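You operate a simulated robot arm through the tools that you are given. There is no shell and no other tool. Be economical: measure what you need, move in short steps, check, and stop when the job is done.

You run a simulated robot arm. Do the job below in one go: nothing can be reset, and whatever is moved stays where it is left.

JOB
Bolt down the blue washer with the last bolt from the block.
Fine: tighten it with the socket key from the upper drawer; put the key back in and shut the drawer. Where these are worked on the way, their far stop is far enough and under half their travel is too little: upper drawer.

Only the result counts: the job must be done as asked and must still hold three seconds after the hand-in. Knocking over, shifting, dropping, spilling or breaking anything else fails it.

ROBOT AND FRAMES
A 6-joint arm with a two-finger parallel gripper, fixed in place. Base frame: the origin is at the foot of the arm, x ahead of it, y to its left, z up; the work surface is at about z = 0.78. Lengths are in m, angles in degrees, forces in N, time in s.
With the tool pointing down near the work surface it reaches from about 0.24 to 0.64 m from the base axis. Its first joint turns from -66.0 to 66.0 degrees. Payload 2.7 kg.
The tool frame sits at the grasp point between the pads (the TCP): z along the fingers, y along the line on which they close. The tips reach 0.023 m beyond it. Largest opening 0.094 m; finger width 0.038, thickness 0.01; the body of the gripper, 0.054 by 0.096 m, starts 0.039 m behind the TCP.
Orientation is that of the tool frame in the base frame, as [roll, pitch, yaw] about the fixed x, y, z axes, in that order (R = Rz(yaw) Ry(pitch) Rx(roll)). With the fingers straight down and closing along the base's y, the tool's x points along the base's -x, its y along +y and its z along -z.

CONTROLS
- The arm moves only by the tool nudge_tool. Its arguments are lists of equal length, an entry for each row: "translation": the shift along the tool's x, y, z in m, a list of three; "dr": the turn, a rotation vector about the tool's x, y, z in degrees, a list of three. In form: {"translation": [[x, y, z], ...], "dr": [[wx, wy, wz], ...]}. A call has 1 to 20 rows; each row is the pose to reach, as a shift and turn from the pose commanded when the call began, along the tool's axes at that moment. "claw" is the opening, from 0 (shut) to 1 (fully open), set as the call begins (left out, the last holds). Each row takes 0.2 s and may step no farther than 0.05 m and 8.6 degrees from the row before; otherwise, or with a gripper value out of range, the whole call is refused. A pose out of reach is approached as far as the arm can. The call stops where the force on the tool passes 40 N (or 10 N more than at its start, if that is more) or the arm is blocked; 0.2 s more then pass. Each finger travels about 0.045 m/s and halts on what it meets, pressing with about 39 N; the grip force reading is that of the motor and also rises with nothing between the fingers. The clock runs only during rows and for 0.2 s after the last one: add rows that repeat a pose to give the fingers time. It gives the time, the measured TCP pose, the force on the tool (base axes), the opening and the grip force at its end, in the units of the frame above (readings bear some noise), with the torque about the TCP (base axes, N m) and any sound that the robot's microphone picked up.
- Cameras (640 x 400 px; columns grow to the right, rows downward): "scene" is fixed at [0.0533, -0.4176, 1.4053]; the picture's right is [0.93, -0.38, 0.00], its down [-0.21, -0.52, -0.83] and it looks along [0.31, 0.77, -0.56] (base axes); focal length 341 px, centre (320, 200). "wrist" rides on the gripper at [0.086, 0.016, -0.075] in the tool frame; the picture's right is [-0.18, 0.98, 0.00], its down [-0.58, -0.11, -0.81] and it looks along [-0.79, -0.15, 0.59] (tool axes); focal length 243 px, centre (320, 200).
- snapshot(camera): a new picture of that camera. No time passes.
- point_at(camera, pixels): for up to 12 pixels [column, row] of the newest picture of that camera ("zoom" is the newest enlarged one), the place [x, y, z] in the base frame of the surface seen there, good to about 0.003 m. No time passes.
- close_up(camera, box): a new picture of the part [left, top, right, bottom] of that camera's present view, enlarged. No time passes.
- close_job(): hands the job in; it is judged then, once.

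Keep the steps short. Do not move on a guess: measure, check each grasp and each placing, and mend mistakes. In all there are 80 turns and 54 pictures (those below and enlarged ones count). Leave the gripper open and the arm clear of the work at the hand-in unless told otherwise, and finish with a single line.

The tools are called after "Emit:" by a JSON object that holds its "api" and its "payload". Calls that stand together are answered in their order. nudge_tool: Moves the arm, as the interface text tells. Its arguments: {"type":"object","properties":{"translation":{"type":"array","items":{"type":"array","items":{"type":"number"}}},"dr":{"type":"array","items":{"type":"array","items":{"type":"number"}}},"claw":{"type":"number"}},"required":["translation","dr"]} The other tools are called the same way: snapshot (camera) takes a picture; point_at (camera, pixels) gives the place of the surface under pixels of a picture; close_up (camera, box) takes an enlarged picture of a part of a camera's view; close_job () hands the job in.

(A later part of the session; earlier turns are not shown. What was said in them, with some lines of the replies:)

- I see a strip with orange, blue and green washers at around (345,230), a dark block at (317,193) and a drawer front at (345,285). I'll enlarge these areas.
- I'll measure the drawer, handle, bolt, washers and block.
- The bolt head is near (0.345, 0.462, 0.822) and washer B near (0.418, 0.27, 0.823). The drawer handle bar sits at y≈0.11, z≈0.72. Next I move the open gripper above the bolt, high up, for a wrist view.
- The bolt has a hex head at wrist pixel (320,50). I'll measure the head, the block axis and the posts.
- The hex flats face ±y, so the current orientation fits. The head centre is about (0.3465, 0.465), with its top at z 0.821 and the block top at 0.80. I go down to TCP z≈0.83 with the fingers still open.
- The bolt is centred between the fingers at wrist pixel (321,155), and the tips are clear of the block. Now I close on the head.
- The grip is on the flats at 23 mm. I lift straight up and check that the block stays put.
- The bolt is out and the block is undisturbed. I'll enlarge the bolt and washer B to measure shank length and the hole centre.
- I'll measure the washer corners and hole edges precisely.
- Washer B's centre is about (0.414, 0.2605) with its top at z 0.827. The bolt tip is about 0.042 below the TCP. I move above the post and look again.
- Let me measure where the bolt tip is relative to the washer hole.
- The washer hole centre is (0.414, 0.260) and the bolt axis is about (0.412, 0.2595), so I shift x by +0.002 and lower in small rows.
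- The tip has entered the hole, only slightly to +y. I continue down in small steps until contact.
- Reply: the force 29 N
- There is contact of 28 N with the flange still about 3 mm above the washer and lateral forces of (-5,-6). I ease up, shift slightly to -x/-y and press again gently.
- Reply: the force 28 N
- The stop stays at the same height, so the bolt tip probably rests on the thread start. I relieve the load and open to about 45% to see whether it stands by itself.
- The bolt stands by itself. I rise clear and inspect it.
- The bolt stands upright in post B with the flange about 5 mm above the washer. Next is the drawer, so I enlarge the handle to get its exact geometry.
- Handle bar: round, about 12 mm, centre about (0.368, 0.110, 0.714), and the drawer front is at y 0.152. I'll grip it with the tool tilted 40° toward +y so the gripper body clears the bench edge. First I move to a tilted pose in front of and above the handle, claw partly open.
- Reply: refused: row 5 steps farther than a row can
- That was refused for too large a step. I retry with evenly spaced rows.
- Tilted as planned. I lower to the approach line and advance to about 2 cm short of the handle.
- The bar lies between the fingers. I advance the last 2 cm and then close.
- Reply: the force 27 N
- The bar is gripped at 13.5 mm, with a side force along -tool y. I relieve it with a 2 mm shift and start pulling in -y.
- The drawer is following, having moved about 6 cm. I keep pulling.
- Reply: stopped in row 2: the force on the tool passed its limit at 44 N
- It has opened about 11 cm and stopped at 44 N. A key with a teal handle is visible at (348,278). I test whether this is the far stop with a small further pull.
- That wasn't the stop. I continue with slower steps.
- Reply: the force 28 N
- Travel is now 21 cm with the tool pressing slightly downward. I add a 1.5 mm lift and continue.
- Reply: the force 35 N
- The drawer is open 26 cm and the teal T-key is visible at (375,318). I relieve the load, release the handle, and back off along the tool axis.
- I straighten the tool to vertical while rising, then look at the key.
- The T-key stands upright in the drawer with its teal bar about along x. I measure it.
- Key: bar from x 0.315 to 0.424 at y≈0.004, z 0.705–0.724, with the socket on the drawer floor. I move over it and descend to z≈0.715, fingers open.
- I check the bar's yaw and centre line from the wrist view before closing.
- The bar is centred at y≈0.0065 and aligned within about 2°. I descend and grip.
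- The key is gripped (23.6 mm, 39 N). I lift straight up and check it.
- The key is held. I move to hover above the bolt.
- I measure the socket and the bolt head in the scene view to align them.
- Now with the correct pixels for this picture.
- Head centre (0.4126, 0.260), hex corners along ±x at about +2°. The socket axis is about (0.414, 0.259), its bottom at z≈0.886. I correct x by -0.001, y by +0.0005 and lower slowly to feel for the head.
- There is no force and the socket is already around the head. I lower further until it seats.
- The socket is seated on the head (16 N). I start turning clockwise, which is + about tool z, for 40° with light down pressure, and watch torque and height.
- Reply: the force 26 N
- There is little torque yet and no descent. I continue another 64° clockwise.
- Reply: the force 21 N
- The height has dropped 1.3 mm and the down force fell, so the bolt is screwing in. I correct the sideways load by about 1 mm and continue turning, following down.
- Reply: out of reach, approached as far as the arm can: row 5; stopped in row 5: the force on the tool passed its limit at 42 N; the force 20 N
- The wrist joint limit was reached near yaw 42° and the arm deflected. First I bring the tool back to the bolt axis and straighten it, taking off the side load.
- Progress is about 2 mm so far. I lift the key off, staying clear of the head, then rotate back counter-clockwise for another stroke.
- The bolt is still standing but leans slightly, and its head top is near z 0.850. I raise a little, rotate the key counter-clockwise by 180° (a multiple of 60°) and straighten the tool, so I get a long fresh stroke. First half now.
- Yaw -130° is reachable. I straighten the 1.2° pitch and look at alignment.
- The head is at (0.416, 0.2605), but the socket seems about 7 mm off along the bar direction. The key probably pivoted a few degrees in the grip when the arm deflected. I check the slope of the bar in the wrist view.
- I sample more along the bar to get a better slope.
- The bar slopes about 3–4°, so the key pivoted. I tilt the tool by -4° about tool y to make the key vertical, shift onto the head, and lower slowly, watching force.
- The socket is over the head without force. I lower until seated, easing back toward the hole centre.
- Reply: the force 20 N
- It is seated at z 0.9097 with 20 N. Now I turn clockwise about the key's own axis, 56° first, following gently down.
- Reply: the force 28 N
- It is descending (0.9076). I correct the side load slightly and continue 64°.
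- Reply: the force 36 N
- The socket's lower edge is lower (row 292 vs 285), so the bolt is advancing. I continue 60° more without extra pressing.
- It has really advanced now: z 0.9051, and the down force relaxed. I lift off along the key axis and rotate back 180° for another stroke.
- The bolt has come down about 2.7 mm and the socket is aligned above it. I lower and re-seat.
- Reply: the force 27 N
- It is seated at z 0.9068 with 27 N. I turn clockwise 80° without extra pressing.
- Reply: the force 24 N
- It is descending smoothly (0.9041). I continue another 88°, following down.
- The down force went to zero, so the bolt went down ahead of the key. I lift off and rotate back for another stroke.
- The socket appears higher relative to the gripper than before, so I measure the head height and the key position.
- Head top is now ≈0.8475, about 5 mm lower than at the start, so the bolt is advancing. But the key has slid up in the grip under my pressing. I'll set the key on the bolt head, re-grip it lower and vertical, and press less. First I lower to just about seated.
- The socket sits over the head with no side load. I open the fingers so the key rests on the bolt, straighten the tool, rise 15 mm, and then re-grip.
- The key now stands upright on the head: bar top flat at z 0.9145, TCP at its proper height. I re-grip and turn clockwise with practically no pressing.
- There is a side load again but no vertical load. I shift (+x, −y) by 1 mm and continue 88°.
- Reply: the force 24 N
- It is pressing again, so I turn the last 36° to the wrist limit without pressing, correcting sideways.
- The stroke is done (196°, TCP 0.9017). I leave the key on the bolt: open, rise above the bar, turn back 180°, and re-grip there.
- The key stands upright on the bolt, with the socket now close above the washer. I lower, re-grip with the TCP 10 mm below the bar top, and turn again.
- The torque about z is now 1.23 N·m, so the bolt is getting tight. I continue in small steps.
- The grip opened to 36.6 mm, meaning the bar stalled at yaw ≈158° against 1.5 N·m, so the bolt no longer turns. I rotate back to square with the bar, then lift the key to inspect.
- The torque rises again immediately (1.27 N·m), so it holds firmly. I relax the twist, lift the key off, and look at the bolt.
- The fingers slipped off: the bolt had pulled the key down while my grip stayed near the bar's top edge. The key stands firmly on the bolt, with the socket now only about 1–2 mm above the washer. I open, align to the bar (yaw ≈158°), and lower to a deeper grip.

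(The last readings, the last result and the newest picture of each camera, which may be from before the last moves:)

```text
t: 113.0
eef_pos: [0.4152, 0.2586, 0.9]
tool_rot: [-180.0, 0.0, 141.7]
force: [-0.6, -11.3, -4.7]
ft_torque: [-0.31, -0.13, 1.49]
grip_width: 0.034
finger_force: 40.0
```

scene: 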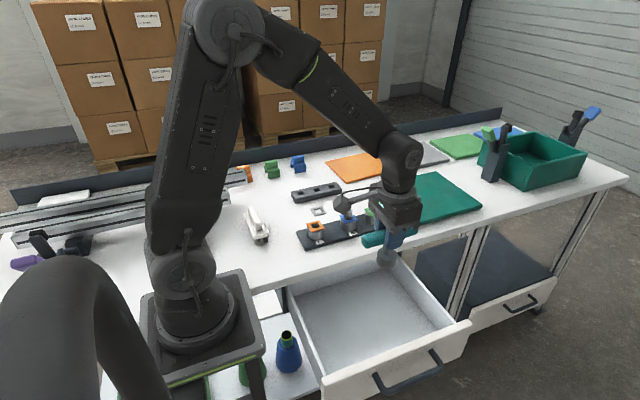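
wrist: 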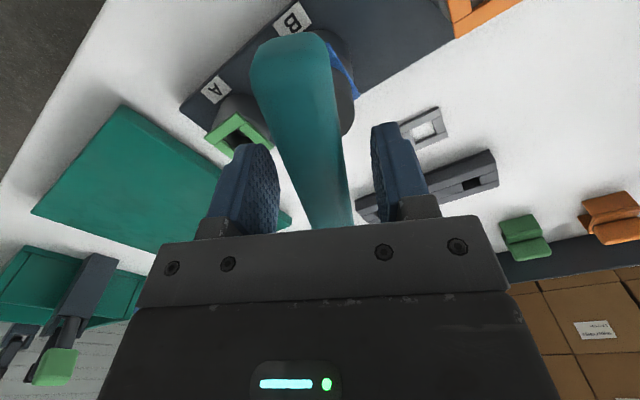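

The bar doesn't move under 1.5 N·m, so the bolt is tight. I square up to the bar with no net twist, then lift slowly.

Emit:
{"api": "nudge_tool", "payload": {"translation": [[0, 0.0004, 0], [0, 0.0004, 0], [0, 0.0004, 0], [0, 0.0004, 0]], "dr": [[0, 0, -7], [0, 0, -14], [0, 0, -19.5], [0, 0, -19.5]]}}

Emit:
{"api": "nudge_tool", "payload": {"translation": [[0, 0, -0.003], [0, 0, -0.006], [0, 0, -0.01], [0, 0, -0.015], [0, 0, -0.022], [0, 0, -0.032], [0, 0, -0.05], [0, 0, -0.07], [0, 0, -0.07]], "dr": [[0, 0, 0], [0, 0, 0], [0, 0, 0], [0, 0, 0], [0, 0, 0], [0, 0, 0], [0, 0, 0], [0, 0, 0], [0, 0, 0]]}}

```text
t: 114.0
eef_pos: [0.4152, 0.2602, 0.8987]
tool_rot: [-179.9, -0.1, 161.4]
force: [-15.5, -8.6, 3.3]
ft_torque: [-0.12, 0.85, 0.41]
grip_width: 0.024
finger_force: 39.1
```

```text
t: 116.0
eef_pos: [0.4168, 0.2602, 0.9708]
tool_rot: [-180.0, 0.1, 161.3]
force: [0.7, 0.0, 0.6]
ft_torque: [0.03, 0.01, 0.01]
grip_width: 0.0003
finger_force: 39.2
```

The fingers slipped off again: the socket binds on the head because of the residual twist and side load. I re-grip deeper at yaw 161° and read the loads.

Emit:
{"api": "nudge_tool", "payload": {"translation": [[0, 0, 0], [0, 0, 0], [0, 0, 0], [0, 0, 0.025], [0, 0, 0.05], [0, 0, 0.068], [0, 0, 0.074], [0, 0, 0.074]], "dr": [[0, 0, 0], [0, 0, 0], [0, 0, 0], [0, 0, 0], [0, 0, 0], [0, 0, 0], [0, 0, 0], [0, 0, 0]], "claw": 0.6}}

Emit:
{"api": "nudge_tool", "payload": {"translation": [[0, 0, 0], [0, 0, 0], [0, 0, 0], [0, 0, 0], [0, 0, 0]], "dr": [[0, 0, 0], [0, 0, 0], [0, 0, 0], [0, 0, 0], [0, 0, 0]], "claw": 0}}

Emit:
{"api": "nudge_tool", "payload": {"translation": [[0, 0, 0], [0, 0, 0], [0, 0, 0]], "dr": [[0, 0, -2], [0, 0, -4], [0, 0, -4]]}}

```text
t: 117.8
eef_pos: [0.4163, 0.2613, 0.8949]
tool_rot: [-180.0, 0.0, 161.3]
force: [-0.1, 0.3, 0.2]
ft_torque: [0.01, 0.0, -0.02]
grip_width: 0.0561
finger_force: 0.1
```

```text
t: 119.0
eef_pos: [0.4143, 0.2593, 0.895]
tool_rot: [-180.0, -0.1, 161.2]
force: [-5.3, -6.0, 0.8]
ft_torque: [-0.19, 0.25, 0.97]
grip_width: 0.0238
finger_force: 39.3
```

```text
t: 119.8
eef_pos: [0.4142, 0.2607, 0.896]
tool_rot: [-180.0, 0.0, 165.3]
force: [-8.6, -3.3, -1.6]
ft_torque: [-0.04, 0.5, 0.19]
grip_width: 0.0236
finger_force: 39.4
```

Torque falls to 0.19 at 165°. I turn 2.5° more to neutral, take off the side load, and try a 4 mm lift.

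Emit:
{"api": "nudge_tool", "payload": {"translation": [[0.0009, -0.0005, 0], [0.0009, -0.0005, 0], [0.0009, -0.0005, -0.001], [0.0009, -0.0005, -0.001]], "dr": [[0, 0, -1.5], [0, 0, -2.5], [0, 0, -2.5], [0, 0, -2.5]]}}

Emit:
{"api": "nudge_tool", "payload": {"translation": [[0, 0, -0.001], [0, 0, -0.002], [0, 0, -0.003], [0, 0, -0.003]], "dr": [[0, 0, 0], [0, 0, 0], [0, 0, 0], [0, 0, 0]]}}

```text
t: 120.8
eef_pos: [0.416, 0.2601, 0.8969]
tool_rot: [-180.0, 0.0, 167.8]
force: [-4.3, -3.1, -2.2]
ft_torque: [-0.09, 0.21, 0.02]
grip_width: 0.0239
finger_force: 39.0
```

```text
t: 121.8
eef_pos: [0.4155, 0.2597, 0.8995]
tool_rot: [179.9, 0.1, 167.7]
force: [0.0, 2.2, -1.6]
ft_torque: [0.14, -0.02, 0.0]
grip_width: 0.0236
finger_force: 38.5
```

The key moves freely now: fz ≈ the key's weight and no twist. I lift clear.

Emit:
{"api": "nudge_tool", "payload": {"translation": [[0, 0, -0.004], [0, 0, -0.01], [0, 0, -0.018], [0, 0, -0.03], [0, 0, -0.06], [0, 0, -0.09], [0, 0, -0.09]], "dr": [[0, 0, 0], [0, 0, 0], [0, 0, 0], [0, 0, 0], [0, 0, 0], [0, 0, 0], [0, 0, 0]]}}

```text
t: 123.3
eef_pos: [0.4143, 0.26, 0.9878]
tool_rot: [180.0, 0.0, 167.8]
force: [-0.8, 0.9, -2.1]
ft_torque: [-0.03, -0.01, 0.02]
grip_width: 0.0236
finger_force: 39.4
5 turns are left
```

Only 5 turns are left. The key is held (23.6 mm) and the bolt is tight. I carry the key back over the open drawer to its old spot and lower it to just above the floor.

Emit:
{"api": "nudge_tool", "payload": {"translation": [[-0.0014, -0.043, 0], [-0.0029, -0.086, 0], [-0.0043, -0.129, 0], [-0.0058, -0.172, 0], [-0.0072, -0.215, 0], [-0.0087, -0.2579, 0], [-0.0087, -0.2579, 0], [-0.0087, -0.2579, 0.045], [-0.0087, -0.2579, 0.09], [-0.0087, -0.2579, 0.135], [-0.0087, -0.2579, 0.18], [-0.0087, -0.2579, 0.22], [-0.0087, -0.2579, 0.25], [-0.0087, -0.2579, 0.265], [-0.0087, -0.2579, 0.273], [-0.0087, -0.2579, 0.277], [-0.0087, -0.2579, 0.28], [-0.0087, -0.2579, 0.28]], "dr": [[0, 0, -2], [0, 0, -4], [0, 0, -6], [0, 0, -8], [0, 0, -10], [0, 0, -12.2], [0, 0, -12.2], [0, 0, -12.2], [0, 0, -12.2], [0, 0, -12.2], [0, 0, -12.2], [0, 0, -12.2], [0, 0, -12.2], [0, 0, -12.2], [0, 0, -12.2], [0, 0, -12.2], [0, 0, -12.2], [0, 0, -12.2]]}}

Emit:
{"api": "snapshot", "payload": {"camera": "scene"}}

Emit:
{"api": "point_at", "payload": {"camera": "scene", "pixels": [[347, 213], [348, 210], [410, 365], [376, 325], [372, 335], [375, 340], [440, 345], [345, 300]]}}

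```text
t: 127.2
eef_pos: [0.3682, 0.0053, 0.709]
tool_rot: [179.9, 0.1, -180.0]
force: [0.0, -0.6, -2.4]
ft_torque: [-0.01, -0.03, 0.0]
grip_width: 0.0237
finger_force: 38.7
```

```text
1 pictures are left
```

scene: 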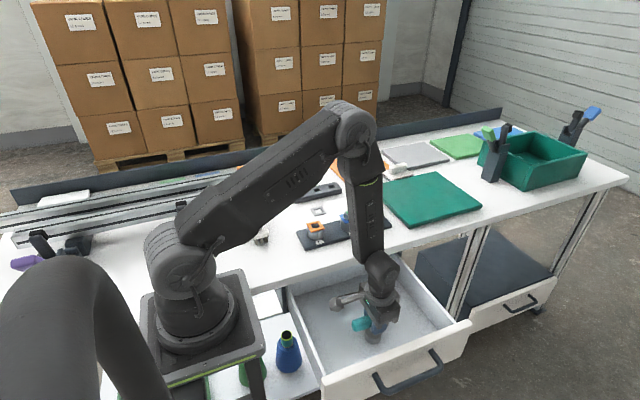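

```text
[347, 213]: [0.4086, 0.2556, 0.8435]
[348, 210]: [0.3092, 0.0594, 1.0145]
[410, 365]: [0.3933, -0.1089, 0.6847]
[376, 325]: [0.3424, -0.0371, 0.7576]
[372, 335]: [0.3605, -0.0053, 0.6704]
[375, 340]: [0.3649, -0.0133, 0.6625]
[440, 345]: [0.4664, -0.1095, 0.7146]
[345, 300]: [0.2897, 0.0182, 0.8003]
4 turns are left
```

The key hovers just above the drawer floor with the drawer still open. I lower the last few mm, release, rise straight up, move in front of the drawer with the fingers shut, and go down outside the handle bar ready to push.

Emit:
{"api": "nudge_tool", "payload": {"translation": [[0, 0, 0.0015], [0, 0, 0.003], [0, 0, 0.0045], [0, 0, 0.006], [0, 0, 0.006]], "dr": [[0, 0, 0], [0, 0, 0], [0, 0, 0], [0, 0, 0], [0, 0, 0]]}}

Emit:
{"api": "nudge_tool", "payload": {"translation": [[0, 0, 0], [0, 0, 0], [0, 0, 0], [0, 0, 0], [0, 0, 0]], "dr": [[0, 0, 0], [0, 0, 0], [0, 0, 0], [0, 0, 0], [0, 0, 0]], "claw": 0.6}}

Emit:
{"api": "nudge_tool", "payload": {"translation": [[0, 0, -0.02], [0, 0, -0.05], [0, 0, -0.09], [0, 0, -0.13], [0, 0, -0.17], [0, 0, -0.17]], "dr": [[0, 0, 0], [0, 0, 0], [0, 0, 0], [0, 0, 0], [0, 0, 0], [0, 0, 0]]}}

Emit:
{"api": "nudge_tool", "payload": {"translation": [[0, -0.043, 0], [0, -0.086, 0], [0, -0.129, 0], [0, -0.172, 0], [0, -0.215, 0], [0, -0.215, 0], [0, -0.215, 0.04], [0, -0.215, 0.08], [0, -0.215, 0.12], [0, -0.215, 0.157], [0, -0.215, 0.157]], "dr": [[0, 0, 0], [0, 0, 0], [0, 0, 0], [0, 0, 0], [0, 0, 0], [0, 0, 0], [0, 0, 0], [0, 0, 0], [0, 0, 0], [0, 0, 0], [0, 0, 0]], "claw": 0}}

```text
t: 128.3
eef_pos: [0.3681, 0.0054, 0.7042]
tool_rot: [-180.0, 0.2, 180.0]
force: [-5.5, 0.6, 27.3]
ft_torque: [-0.01, 0.01, -0.04]
grip_width: 0.0239
finger_force: 38.6
```

```text
t: 129.6
eef_pos: [0.3681, 0.0056, 0.7046]
tool_rot: [-180.0, -0.1, 180.0]
force: [0.2, -0.6, -0.9]
ft_torque: [0.02, -0.01, -0.03]
grip_width: 0.0564
finger_force: 0.0
```

```text
t: 130.9
eef_pos: [0.3676, 0.0059, 0.8745]
tool_rot: [-180.0, 0.0, 180.0]
force: [0.5, 0.2, 0.0]
ft_torque: [0.04, 0.01, 0.0]
grip_width: 0.0563
finger_force: 0.1
```

```text
t: 133.3
eef_pos: [0.3682, -0.2109, 0.7167]
tool_rot: [-179.9, 0.1, 179.9]
force: [-1.0, 0.0, 0.7]
ft_torque: [-0.01, -0.02, -0.02]
grip_width: 0.0
finger_force: 38.9
3 turns are left
```

The key was set down with firm floor contact and released, and the arm is in front of the handle. Now I push the drawer shut slowly.

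Emit:
{"api": "nudge_tool", "payload": {"translation": [[0, 0.015, 0], [0, 0.03, 0], [0, 0.037, 0], [0, 0.042, 0], [0, 0.047, 0], [0, 0.054, 0], [0, 0.062, 0], [0, 0.072, 0], [0, 0.083, 0], [0, 0.095, 0], [0, 0.107, 0], [0, 0.119, 0], [0, 0.131, 0], [0, 0.143, 0], [0, 0.155, 0], [0, 0.167, 0], [0, 0.179, 0], [0, 0.191, 0], [0, 0.203, 0], [0, 0.215, 0]], "dr": [[0, 0, 0], [0, 0, 0], [0, 0, 0], [0, 0, 0], [0, 0, 0], [0, 0, 0], [0, 0, 0], [0, 0, 0], [0, 0, 0], [0, 0, 0], [0, 0, 0], [0, 0, 0], [0, 0, 0], [0, 0, 0], [0, 0, 0], [0, 0, 0], [0, 0, 0], [0, 0, 0], [0, 0, 0], [0, 0, 0]]}}

Emit:
{"api": "nudge_tool", "payload": {"translation": [[0, 0.012, 0], [0, 0.024, 0], [0, 0.036, 0], [0, 0.048, 0], [0, 0.06, 0], [0, 0.072, 0], [0, 0.08, 0], [0, 0.086, 0], [0, 0.091, 0], [0, 0.095, 0], [0, 0.098, 0], [0, 0.098, 0]], "dr": [[0, 0, 0], [0, 0, 0], [0, 0, 0], [0, 0, 0], [0, 0, 0], [0, 0, 0], [0, 0, 0], [0, 0, 0], [0, 0, 0], [0, 0, 0], [0, 0, 0], [0, 0, 0]]}}

```text
t: 137.6
eef_pos: [0.3689, 0.008, 0.7161]
tool_rot: [-180.0, 0.0, -179.9]
force: [0.6, -0.2, -0.6]
ft_torque: [-0.03, 0.01, -0.01]
grip_width: 0.0001
finger_force: 39.1
```

```text
t: 139.6
eef_pos: [0.3682, 0.0912, 0.7159]
tool_rot: [-179.9, -0.3, 179.4]
force: [2.3, -10.5, 3.8]
ft_torque: [0.05, -0.02, -0.06]
grip_width: 0.0
finger_force: 38.8
stopped in row 9: the force on the tool passed its limit at 49 N (the readings are from after the stop); the commanded pose is now the measured one
2 turns are left
```

The drawer hit its stop at y 0.091, close to the expected closed position. I press a few mm more to be sure, then retreat, open the gripper, rise clear, and take the last picture.

Emit:
{"api": "nudge_tool", "payload": {"translation": [[0, 0.0015, 0], [0, 0.003, 0], [0, 0.0045, 0], [0, 0.006, 0], [0, 0.006, 0]], "dr": [[0, 0, 0], [0, 0, 0], [0, 0, 0], [0, 0, 0], [0, 0, 0]]}}

Emit:
{"api": "nudge_tool", "payload": {"translation": [[0, -0.02, 0], [0, -0.05, 0], [0, -0.09, 0], [0, -0.12, -0.01], [0, -0.12, -0.05], [0, -0.12, -0.09], [0, -0.12, -0.135], [0, -0.12, -0.18], [0, -0.12, -0.225], [0, -0.12, -0.27], [0, -0.12, -0.3], [0, -0.12, -0.3]], "dr": [[0, 0, 0], [0, 0, 0], [0, 0, 0], [0, 0, 0], [0, 0, 0], [0, 0, 0], [0, 0, 0], [0, 0, 0], [0, 0, 0], [0, 0, 0], [0, 0, 0], [0, 0, 0]]}}

Emit:
{"api": "nudge_tool", "payload": {"translation": [[0, 0, 0], [0, 0, 0], [0, 0, 0], [0, 0, 0], [0, 0, 0], [0, 0, 0]], "dr": [[0, 0, 0], [0, 0, 0], [0, 0, 0], [0, 0, 0], [0, 0, 0], [0, 0, 0]], "claw": 1}}

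Emit:
{"api": "snapshot", "payload": {"camera": "scene"}}

Emit:
{"api": "point_at", "payload": {"camera": "scene", "pixels": [[300, 300], [320, 295], [345, 275], [350, 290], [295, 290], [347, 213]]}}

```text
t: 140.2
eef_pos: [0.3681, 0.0913, 0.7163]
tool_rot: [-179.8, -0.4, 179.2]
force: [0.6, -9.4, 4.3]
ft_torque: [0.05, 0.0, 0.09]
grip_width: 0.0
finger_force: 39.1
stopped in row 3: the force on the tool passed its limit at 43 N (the readings are from after the stop); the commanded pose is now the measured one
```

```text
t: 142.8
eef_pos: [0.3684, -0.0276, 1.0163]
tool_rot: [-179.8, -0.3, 179.3]
force: [0.9, 0.1, 0.3]
ft_torque: [0.02, -0.01, -0.02]
grip_width: 0.0004
finger_force: 38.8
```

```text
t: 144.2
eef_pos: [0.3682, -0.0273, 1.0149]
tool_rot: [-179.8, -0.4, 179.3]
force: [0.8, -0.3, 0.3]
ft_torque: [0.02, -0.03, 0.02]
grip_width: 0.0939
finger_force: 0.0
```

```text
0 pictures are left
```

scene: 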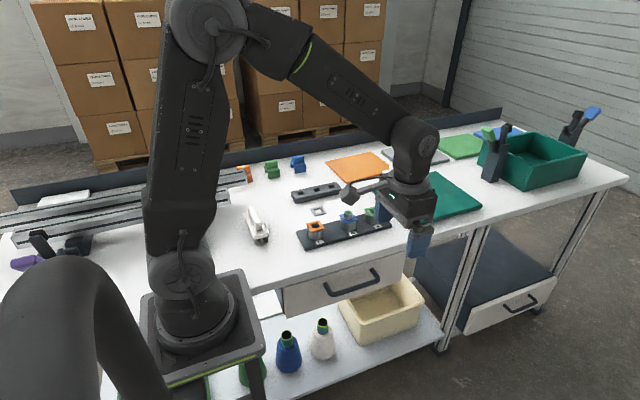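

```text
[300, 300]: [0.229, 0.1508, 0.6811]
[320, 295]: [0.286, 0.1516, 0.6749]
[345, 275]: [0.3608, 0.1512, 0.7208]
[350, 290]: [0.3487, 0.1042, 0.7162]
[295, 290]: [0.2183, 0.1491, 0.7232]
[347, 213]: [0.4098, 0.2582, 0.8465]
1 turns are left
```

The drawer front is back at y≈0.151, as at the start, so it is shut. The bolt sits on the blue washer, and the gripper is open and clear. I hand in.

Emit:
{"api": "close_job", "payload": {}}

```text
The job is handed in.
```

The bolt is tightened on the blue washer (it stopped turning at about 1.5 N·m), the key is back in the upper drawer, the drawer is shut, and the job is handed in.
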